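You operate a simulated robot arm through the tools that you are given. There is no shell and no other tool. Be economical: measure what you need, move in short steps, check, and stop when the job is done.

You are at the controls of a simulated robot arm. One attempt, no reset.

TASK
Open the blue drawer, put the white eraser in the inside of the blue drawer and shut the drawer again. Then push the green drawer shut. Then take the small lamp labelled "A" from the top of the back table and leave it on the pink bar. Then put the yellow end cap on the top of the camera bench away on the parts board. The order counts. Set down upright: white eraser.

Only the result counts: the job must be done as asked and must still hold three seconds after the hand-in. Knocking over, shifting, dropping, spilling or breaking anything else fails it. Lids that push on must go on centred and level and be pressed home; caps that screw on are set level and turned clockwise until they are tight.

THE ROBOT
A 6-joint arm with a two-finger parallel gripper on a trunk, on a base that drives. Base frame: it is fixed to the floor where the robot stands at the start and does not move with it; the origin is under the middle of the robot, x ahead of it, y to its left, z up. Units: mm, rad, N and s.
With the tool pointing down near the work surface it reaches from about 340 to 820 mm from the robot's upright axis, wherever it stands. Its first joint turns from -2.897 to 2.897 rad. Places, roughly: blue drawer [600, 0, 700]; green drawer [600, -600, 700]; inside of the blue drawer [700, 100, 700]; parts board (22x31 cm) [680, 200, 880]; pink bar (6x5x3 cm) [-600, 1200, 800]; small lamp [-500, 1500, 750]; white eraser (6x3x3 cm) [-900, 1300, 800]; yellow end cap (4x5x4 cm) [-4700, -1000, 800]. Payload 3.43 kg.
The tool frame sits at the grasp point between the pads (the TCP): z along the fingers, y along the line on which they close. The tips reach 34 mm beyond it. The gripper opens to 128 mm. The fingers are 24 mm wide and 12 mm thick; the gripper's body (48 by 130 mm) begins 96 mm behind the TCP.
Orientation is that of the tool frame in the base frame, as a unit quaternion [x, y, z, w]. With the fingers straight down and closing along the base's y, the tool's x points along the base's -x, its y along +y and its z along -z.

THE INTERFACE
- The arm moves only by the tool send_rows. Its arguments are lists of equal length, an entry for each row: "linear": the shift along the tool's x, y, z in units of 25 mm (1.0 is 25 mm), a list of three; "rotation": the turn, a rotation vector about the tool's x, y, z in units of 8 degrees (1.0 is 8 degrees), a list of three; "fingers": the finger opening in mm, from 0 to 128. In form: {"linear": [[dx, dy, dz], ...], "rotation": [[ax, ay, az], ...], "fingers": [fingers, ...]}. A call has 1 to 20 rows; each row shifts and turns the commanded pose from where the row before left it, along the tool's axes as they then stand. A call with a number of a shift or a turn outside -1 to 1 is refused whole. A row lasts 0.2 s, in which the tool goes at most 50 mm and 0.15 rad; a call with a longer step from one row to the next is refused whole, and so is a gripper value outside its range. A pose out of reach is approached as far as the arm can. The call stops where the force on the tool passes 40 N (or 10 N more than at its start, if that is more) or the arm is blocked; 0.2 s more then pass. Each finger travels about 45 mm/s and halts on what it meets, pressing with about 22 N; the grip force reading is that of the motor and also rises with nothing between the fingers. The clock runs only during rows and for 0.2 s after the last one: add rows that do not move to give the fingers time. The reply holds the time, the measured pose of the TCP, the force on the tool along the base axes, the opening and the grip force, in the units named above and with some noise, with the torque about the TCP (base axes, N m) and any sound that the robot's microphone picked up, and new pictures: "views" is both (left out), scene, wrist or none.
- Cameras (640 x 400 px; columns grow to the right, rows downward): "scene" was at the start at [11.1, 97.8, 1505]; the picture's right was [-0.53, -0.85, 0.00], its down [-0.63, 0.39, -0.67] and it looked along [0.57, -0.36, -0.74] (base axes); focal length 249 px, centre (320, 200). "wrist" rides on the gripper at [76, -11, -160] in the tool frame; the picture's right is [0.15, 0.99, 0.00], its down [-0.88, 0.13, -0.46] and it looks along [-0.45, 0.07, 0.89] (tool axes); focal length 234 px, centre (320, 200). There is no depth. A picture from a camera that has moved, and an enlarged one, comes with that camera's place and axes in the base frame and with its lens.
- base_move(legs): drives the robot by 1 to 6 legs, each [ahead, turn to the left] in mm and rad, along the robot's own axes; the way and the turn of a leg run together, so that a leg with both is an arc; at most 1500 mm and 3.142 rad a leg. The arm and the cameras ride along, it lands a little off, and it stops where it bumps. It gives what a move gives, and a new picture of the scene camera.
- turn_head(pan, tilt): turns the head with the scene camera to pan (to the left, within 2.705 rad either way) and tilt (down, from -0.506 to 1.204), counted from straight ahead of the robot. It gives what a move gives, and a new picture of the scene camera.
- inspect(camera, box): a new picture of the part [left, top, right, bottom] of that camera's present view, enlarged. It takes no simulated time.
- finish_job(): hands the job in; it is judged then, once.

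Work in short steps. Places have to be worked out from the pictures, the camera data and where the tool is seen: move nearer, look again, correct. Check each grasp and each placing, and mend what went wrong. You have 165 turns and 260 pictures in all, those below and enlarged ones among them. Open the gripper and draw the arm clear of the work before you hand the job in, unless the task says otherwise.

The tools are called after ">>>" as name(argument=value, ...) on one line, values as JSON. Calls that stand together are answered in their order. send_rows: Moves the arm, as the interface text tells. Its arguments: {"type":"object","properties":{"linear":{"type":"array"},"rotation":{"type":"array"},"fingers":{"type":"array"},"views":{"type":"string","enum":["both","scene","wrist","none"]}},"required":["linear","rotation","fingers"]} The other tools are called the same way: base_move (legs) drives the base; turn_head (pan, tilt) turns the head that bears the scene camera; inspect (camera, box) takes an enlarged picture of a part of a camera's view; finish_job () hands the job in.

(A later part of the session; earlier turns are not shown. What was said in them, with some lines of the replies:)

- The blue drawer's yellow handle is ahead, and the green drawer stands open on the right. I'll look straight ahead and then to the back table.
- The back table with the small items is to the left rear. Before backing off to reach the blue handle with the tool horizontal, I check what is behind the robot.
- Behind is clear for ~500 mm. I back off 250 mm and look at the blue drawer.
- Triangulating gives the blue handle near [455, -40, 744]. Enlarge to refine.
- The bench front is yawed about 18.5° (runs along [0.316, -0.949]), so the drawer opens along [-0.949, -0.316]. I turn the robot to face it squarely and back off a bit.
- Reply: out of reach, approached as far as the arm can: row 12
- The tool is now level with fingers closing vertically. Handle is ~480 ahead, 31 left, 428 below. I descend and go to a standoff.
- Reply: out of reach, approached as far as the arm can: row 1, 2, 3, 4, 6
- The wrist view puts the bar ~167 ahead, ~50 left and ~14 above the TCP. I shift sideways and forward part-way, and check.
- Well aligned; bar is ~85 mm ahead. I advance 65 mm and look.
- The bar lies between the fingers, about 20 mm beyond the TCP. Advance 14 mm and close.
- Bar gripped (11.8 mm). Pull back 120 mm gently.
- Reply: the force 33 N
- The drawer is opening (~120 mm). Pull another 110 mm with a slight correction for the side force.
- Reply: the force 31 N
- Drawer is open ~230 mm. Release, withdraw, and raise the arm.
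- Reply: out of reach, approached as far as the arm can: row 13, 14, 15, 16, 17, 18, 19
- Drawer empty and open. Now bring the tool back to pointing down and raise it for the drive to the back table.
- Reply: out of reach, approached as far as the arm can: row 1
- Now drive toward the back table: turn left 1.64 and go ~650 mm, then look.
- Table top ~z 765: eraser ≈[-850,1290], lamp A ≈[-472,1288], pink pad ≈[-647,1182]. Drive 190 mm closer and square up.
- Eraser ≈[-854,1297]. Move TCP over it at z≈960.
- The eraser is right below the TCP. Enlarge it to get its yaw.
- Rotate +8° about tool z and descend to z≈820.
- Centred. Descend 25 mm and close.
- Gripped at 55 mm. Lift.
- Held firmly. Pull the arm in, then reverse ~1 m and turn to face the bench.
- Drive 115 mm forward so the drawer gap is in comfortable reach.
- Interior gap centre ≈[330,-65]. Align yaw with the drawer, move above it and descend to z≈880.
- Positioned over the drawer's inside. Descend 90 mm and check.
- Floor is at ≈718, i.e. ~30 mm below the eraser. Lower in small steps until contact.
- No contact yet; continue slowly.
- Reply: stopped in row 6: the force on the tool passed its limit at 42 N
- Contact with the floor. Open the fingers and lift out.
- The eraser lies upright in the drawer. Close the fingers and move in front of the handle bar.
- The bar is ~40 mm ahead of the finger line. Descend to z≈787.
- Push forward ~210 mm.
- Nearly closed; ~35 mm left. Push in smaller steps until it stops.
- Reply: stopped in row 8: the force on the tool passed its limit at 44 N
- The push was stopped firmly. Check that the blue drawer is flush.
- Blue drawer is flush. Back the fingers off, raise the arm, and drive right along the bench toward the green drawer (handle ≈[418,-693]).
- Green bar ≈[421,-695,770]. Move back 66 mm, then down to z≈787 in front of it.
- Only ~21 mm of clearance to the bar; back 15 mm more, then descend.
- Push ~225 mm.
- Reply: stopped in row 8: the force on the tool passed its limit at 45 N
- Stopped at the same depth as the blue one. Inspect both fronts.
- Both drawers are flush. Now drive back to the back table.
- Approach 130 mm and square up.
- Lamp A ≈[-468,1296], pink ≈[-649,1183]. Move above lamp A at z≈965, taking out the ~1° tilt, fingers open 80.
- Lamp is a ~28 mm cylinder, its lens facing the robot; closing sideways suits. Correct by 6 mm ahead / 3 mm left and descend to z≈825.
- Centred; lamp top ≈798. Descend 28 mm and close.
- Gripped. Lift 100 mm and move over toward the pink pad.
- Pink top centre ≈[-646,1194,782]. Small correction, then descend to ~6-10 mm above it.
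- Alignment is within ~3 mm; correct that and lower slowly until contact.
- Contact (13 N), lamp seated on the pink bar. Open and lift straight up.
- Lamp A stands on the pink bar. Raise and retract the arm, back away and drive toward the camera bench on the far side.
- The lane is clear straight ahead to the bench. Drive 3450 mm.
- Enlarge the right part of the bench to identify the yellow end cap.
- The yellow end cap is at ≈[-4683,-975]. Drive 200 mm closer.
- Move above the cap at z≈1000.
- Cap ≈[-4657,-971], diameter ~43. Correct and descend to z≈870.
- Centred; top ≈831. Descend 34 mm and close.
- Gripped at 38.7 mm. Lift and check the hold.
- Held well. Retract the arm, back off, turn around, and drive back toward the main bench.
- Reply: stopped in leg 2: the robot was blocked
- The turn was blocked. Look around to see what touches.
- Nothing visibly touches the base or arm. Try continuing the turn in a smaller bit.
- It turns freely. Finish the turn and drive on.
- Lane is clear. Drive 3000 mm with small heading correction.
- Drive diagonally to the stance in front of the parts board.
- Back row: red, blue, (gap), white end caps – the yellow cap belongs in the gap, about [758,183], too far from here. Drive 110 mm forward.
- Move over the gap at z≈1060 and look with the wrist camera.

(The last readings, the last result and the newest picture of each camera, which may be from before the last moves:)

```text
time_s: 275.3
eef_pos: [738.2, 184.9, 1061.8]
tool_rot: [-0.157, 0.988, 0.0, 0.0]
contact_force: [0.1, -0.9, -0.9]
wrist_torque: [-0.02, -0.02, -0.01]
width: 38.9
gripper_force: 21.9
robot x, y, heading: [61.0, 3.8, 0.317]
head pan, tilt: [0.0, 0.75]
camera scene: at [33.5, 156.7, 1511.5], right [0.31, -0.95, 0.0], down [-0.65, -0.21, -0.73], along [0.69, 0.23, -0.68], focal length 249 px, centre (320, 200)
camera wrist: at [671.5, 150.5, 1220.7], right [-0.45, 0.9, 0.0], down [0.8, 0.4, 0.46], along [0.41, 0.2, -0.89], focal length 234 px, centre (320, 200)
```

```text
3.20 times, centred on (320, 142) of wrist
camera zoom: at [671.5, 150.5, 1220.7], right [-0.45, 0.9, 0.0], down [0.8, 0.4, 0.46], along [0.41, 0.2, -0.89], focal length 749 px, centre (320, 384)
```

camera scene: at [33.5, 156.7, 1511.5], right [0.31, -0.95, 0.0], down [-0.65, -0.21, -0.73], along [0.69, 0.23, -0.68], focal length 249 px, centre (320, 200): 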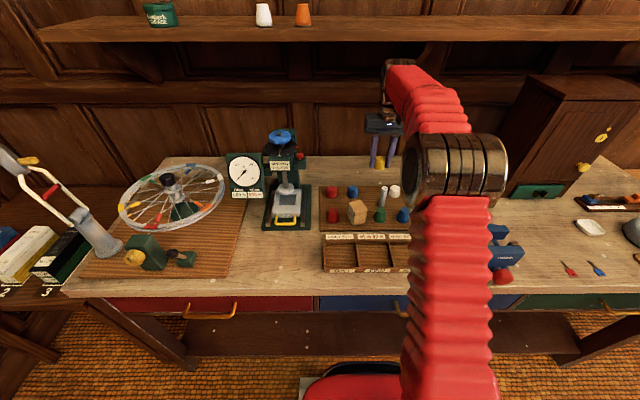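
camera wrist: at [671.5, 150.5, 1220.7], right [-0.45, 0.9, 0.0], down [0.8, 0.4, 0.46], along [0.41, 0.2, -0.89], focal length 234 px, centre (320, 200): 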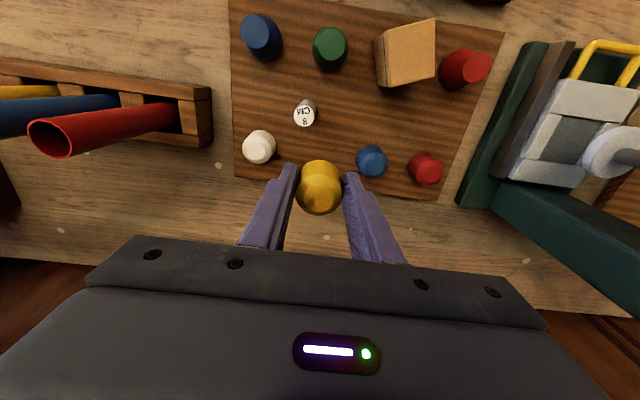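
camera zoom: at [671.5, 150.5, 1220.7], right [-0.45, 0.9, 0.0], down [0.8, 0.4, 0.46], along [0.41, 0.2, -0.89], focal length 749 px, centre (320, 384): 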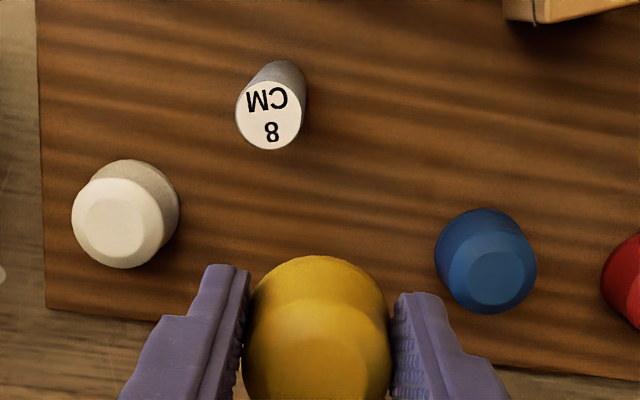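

Gap centre ≈[755,185], board top ≈883. Shift 16 mm ahead and 5 mm right, then descend to z≈975 and check.

>>> send_rows(linear=[[-0.64, -0.2, 0], [0, 0, 0.8], [0, 0, 0.8], [0, 0, 0.8], [0, 0, 0.8], [0, 0, 0.3]], rotation=[[0, 0, 0], [0, 0, 0], [0, 0, 0], [0, 0, 0], [0, 0, 0], [0, 0, 0]], fingers=[30, 30, 30, 30, 30, 30], views="wrist")

>>> inspect(camera="scene", box=[310, 150, 438, 230])

```text
time_s: 276.7
eef_pos: [755.1, 185.4, 971.9]
tool_rot: [-0.156, 0.988, 0.001, 0.0]
contact_force: [0.2, 0.3, -0.7]
wrist_torque: [-0.01, 0.01, 0.01]
width: 39.4
gripper_force: 22.1
robot x, y, heading: [60.8, 1.6, 0.318]
head pan, tilt: [0.0, 0.75]
camera wrist: at [688.6, 151.1, 1132.3], right [-0.45, 0.9, 0.0], down [0.8, 0.4, 0.46], along [0.41, 0.2, -0.89], focal length 234 px, centre (320, 200)
```

wrist: 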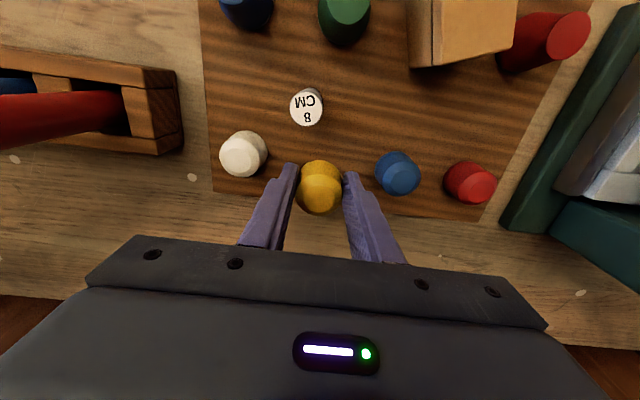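

```text
5.00 times, centred on (374, 190) of scene
camera zoom: at [33.5, 156.7, 1511.5], right [0.31, -0.95, 0.0], down [-0.65, -0.21, -0.73], along [0.69, 0.23, -0.68], focal length 1243 px, centre (50, 250)
```

zoom: 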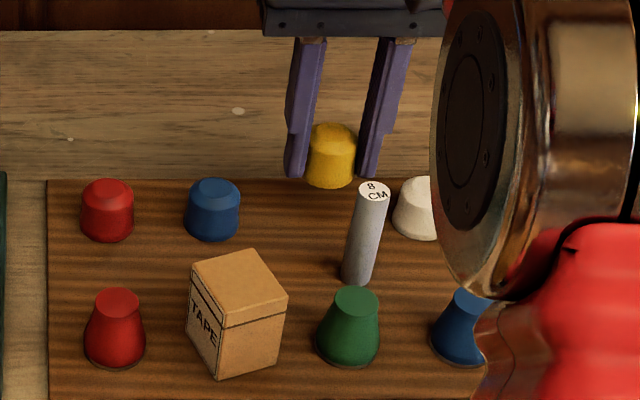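

Exactly between white and blue. Descend to just above the board, then slowly to contact.

>>> send_rows(linear=[[0, 0, 0.5], [0, 0, 0.5], [0, 0, 0.4], [0, 0, 0.1], [0, 0, 0.06], [0, 0, 0.06], [0, 0, 0.06]], rotation=[[0, 0, 0], [0, 0, 0], [0, 0, 0], [0, 0, 0], [0, 0, 0], [0, 0, 0], [0, 0, 0]], fingers=[30, 30, 30, 30, 30, 30, 30], views="wrist")

>>> inspect(camera="scene", box=[310, 150, 438, 230])

```text
time_s: 278.3
eef_pos: [755.5, 185.4, 930.3]
tool_rot: [-0.157, 0.988, 0.0, -0.001]
contact_force: [-0.1, -0.2, -1.3]
wrist_torque: [-0.01, -0.03, -0.01]
width: 38.7
gripper_force: 21.8
robot x, y, heading: [59.1, 5.9, 0.324]
head pan, tilt: [0.0, 0.75]
camera wrist: at [688.3, 150.3, 1090.7], right [-0.45, 0.9, 0.0], down [0.8, 0.4, 0.46], along [0.41, 0.2, -0.89], focal length 234 px, centre (320, 200)
```

wrist: 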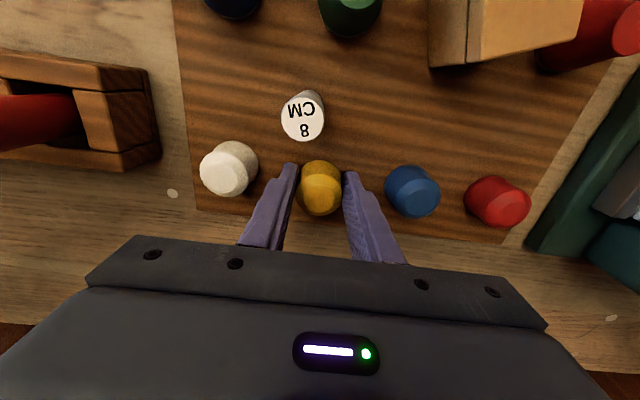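

```text
5.00 times, centred on (374, 190) of scene
camera zoom: at [33.5, 156.8, 1511.5], right [0.31, -0.95, 0.0], down [-0.65, -0.21, -0.73], along [0.69, 0.23, -0.68], focal length 1243 px, centre (50, 250)
```

zoom: 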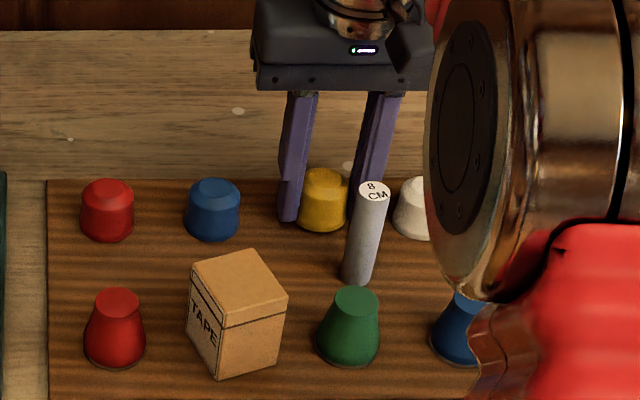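

No contact yet, ~8 mm to go. Continue slowly.

>>> send_rows(linear=[[0, 0, 0.08], [0, 0, 0.08], [0, 0, 0.06], [0, 0, 0.05], [0, 0, 0.04]], rotation=[[0, 0, 0], [0, 0, 0], [0, 0, 0], [0, 0, 0], [0, 0, 0]], fingers=[30, 30, 30, 30, 30], views="none")

```text
time_s: 279.5
eef_pos: [756.2, 183.3, 924.4]
tool_rot: [-0.156, 0.988, 0.001, 0.002]
contact_force: [2.4, 0.9, 14.8]
wrist_torque: [0.07, -0.08, 0.01]
width: 39.3
gripper_force: 22.2
robot x, y, heading: [57.4, 2.0, 0.316]
head pan, tilt: [0.0, 0.75]
```

Contact (15 N). Open modestly and lift straight up.

>>> send_rows(linear=[[0, 0, 0], [0, 0, 0], [0, 0, 0], [0, 0, -0.3], [0, 0, -0.6], [0, 0, -0.8], [0, 0, -0.8], [0, 0, -0.8], [0, 0, -0.8], [0, 0, -0.8], [0, 0, -0.8], [0, 0, -0.8]], rotation=[[0, 0, 0], [0, 0, 0], [0, 0, 0], [0, 0, 0], [0, 0, 0], [0, 0, 0], [0, 0, 0], [0, 0, 0], [0, 0, 0], [0, 0, 0], [0, 0, 0], [0, 0, 0]], fingers=[42, 50, 56, 56, 56, 56, 56, 56, 56, 56, 56, 56], views="wrist")

>>> inspect(camera="scene", box=[310, 150, 438, 230])

```text
time_s: 282.1
eef_pos: [756.1, 183.2, 1086.1]
tool_rot: [-0.157, 0.988, 0.0, 0.0]
contact_force: [0.0, 0.6, -0.2]
wrist_torque: [0.02, 0.01, 0.01]
width: 56.1
gripper_force: 0.0
robot x, y, heading: [63.4, 1.6, 0.323]
head pan, tilt: [0.0, 0.75]
camera wrist: at [688.6, 149.8, 1246.0], right [-0.45, 0.9, 0.0], down [0.8, 0.4, 0.46], along [0.41, 0.2, -0.89], focal length 234 px, centre (320, 200)
```

wrist: 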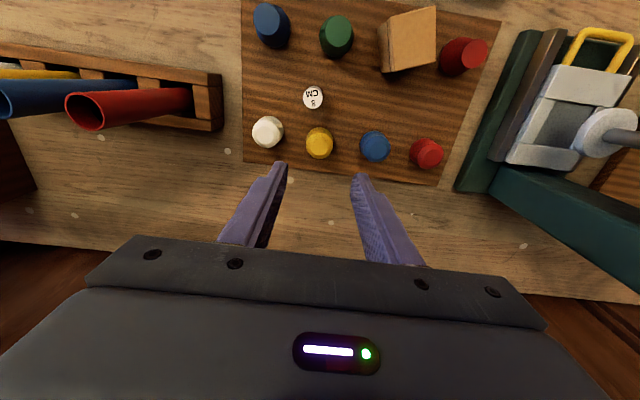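

```text
5.00 times, centred on (374, 190) of scene
camera zoom: at [33.5, 156.8, 1511.5], right [0.31, -0.95, 0.0], down [-0.65, -0.21, -0.73], along [0.69, 0.23, -0.68], focal length 1243 px, centre (50, 250)
```

zoom: 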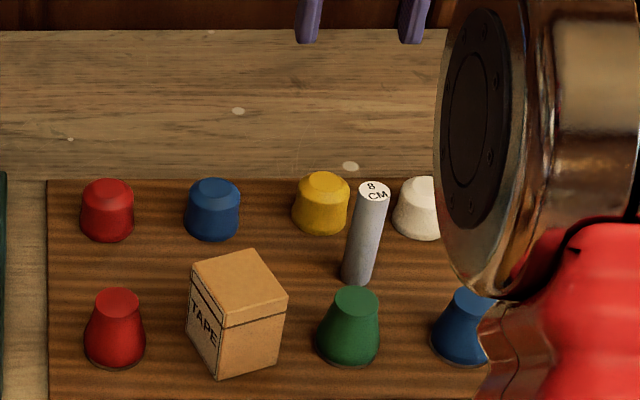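

The yellow cap stands in the gap in line with its row. Retract the arm clear and take a final look.

>>> send_rows(linear=[[0, 0, -0.8], [0, 0, -0.8], [0.9, 0, 0], [0.9, 0, 0], [0.9, 0, 0], [0.9, 0, 0], [0.9, 0, 0], [0.9, 0, 0], [0.9, 0, 0], [0.9, 0, 0], [0.9, 0, 0], [0.9, -0.5, 0], [0.9, -0.9, 0], [0, -0.9, 0], [0, -0.9, 0], [0, -0.9, 0], [0, -0.9, 0]], rotation=[[0, 0, 0], [0, 0, 0], [0, 0, 0], [0, 0, 0], [0, 0, 0], [0, 0, 0], [0, 0, 0], [0, 0, 0], [0, 0, 0], [0, 0, 0], [0, 0, 0], [0, 0, 0], [0, 0, 0], [0, 0, 0], [0, 0, 0], [0, 0, 0], [0, 0, 0]], fingers=[70, 80, 80, 80, 80, 80, 80, 80, 80, 80, 80, 80, 80, 80, 80, 80, 80], views="scene")

>>> turn_head(pan=2.0, tilt=0.5)

>>> inspect(camera="scene", box=[160, 150, 420, 310])

```text
time_s: 285.7
eef_pos: [558.2, -11.0, 1126.1]
tool_rot: [-0.157, 0.988, 0.0, 0.0]
contact_force: [-0.2, -0.1, 0.1]
wrist_torque: [0.05, 0.01, -0.05]
width: 80.0
gripper_force: 0.0
robot x, y, heading: [61.5, 2.0, 0.316]
head pan, tilt: [0.0, 0.75]
camera scene: at [33.1, 156.6, 1511.5], right [0.31, -0.95, 0.0], down [-0.65, -0.21, -0.73], along [0.69, 0.23, -0.68], focal length 249 px, centre (320, 200)
```

scene: 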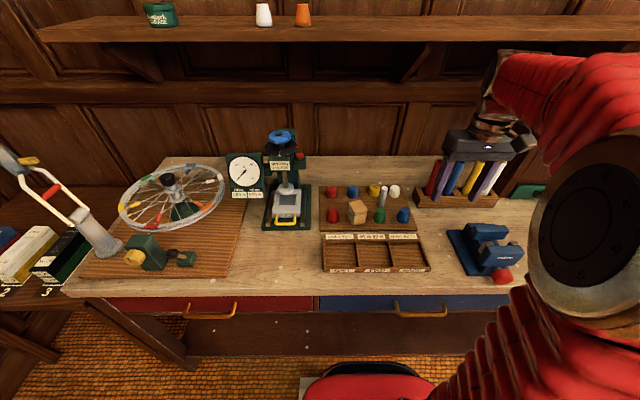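

```text
time_s: 287.6
eef_pos: [559.6, -10.6, 1126.9]
tool_rot: [-0.157, 0.988, 0.0, -0.001]
contact_force: [0.4, 0.3, -0.7]
wrist_torque: [-0.02, -0.03, 0.03]
width: 79.8
gripper_force: 0.0
robot x, y, heading: [57.7, 4.1, 0.318]
head pan, tilt: [2.0, 0.499]
camera scene: at [-107.4, 197.4, 1533.5], right [0.73, 0.68, 0.0], down [0.33, -0.35, -0.88], along [-0.6, 0.64, -0.48], focal length 249 px, centre (320, 200)
```

scene: 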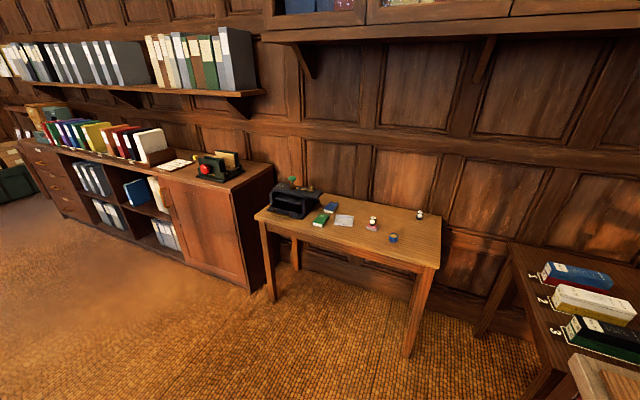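

```text
2.46 times, centred on (290, 230) of scene
camera zoom: at [-107.4, 197.4, 1533.5], right [0.73, 0.68, 0.0], down [0.33, -0.35, -0.88], along [-0.6, 0.64, -0.48], focal length 612 px, centre (394, 126)
```

zoom: 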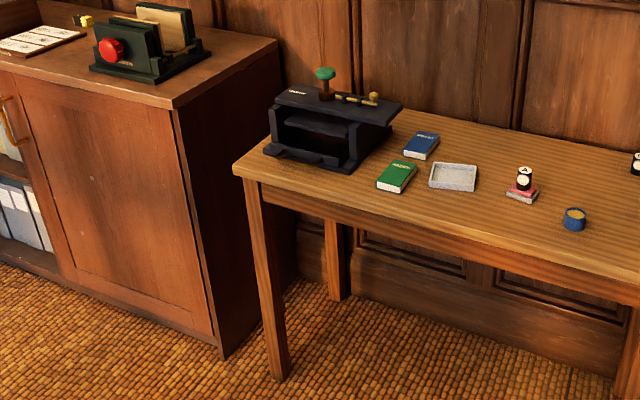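

Lamp A still stands on the pink bar, both drawers are shut, the yellow cap is on the board and the arm is clear. Handing in.

>>> finish_job()

```text
The job is handed in.
```

I finished all four parts in the order you gave and handed the job in; I don't have the judge's result.

- **Blue drawer:** the white eraser lies upright inside it. The drawer is pushed shut, and its front was flush when I checked.
- **Green drawer:** it is pushed shut and its front was flush when I checked.
- **Lamp A:** it stands on the pink bar and was still there in the last look before the hand-in.
- **Yellow end cap:** it stands on the parts board in the gap between the white and blue caps, about 5 mm further back than the others in its row.

During the drive back with the cap, the robot reported once that it was blocked while turning. Nothing in the pictures was touching it, and it then turned freely.
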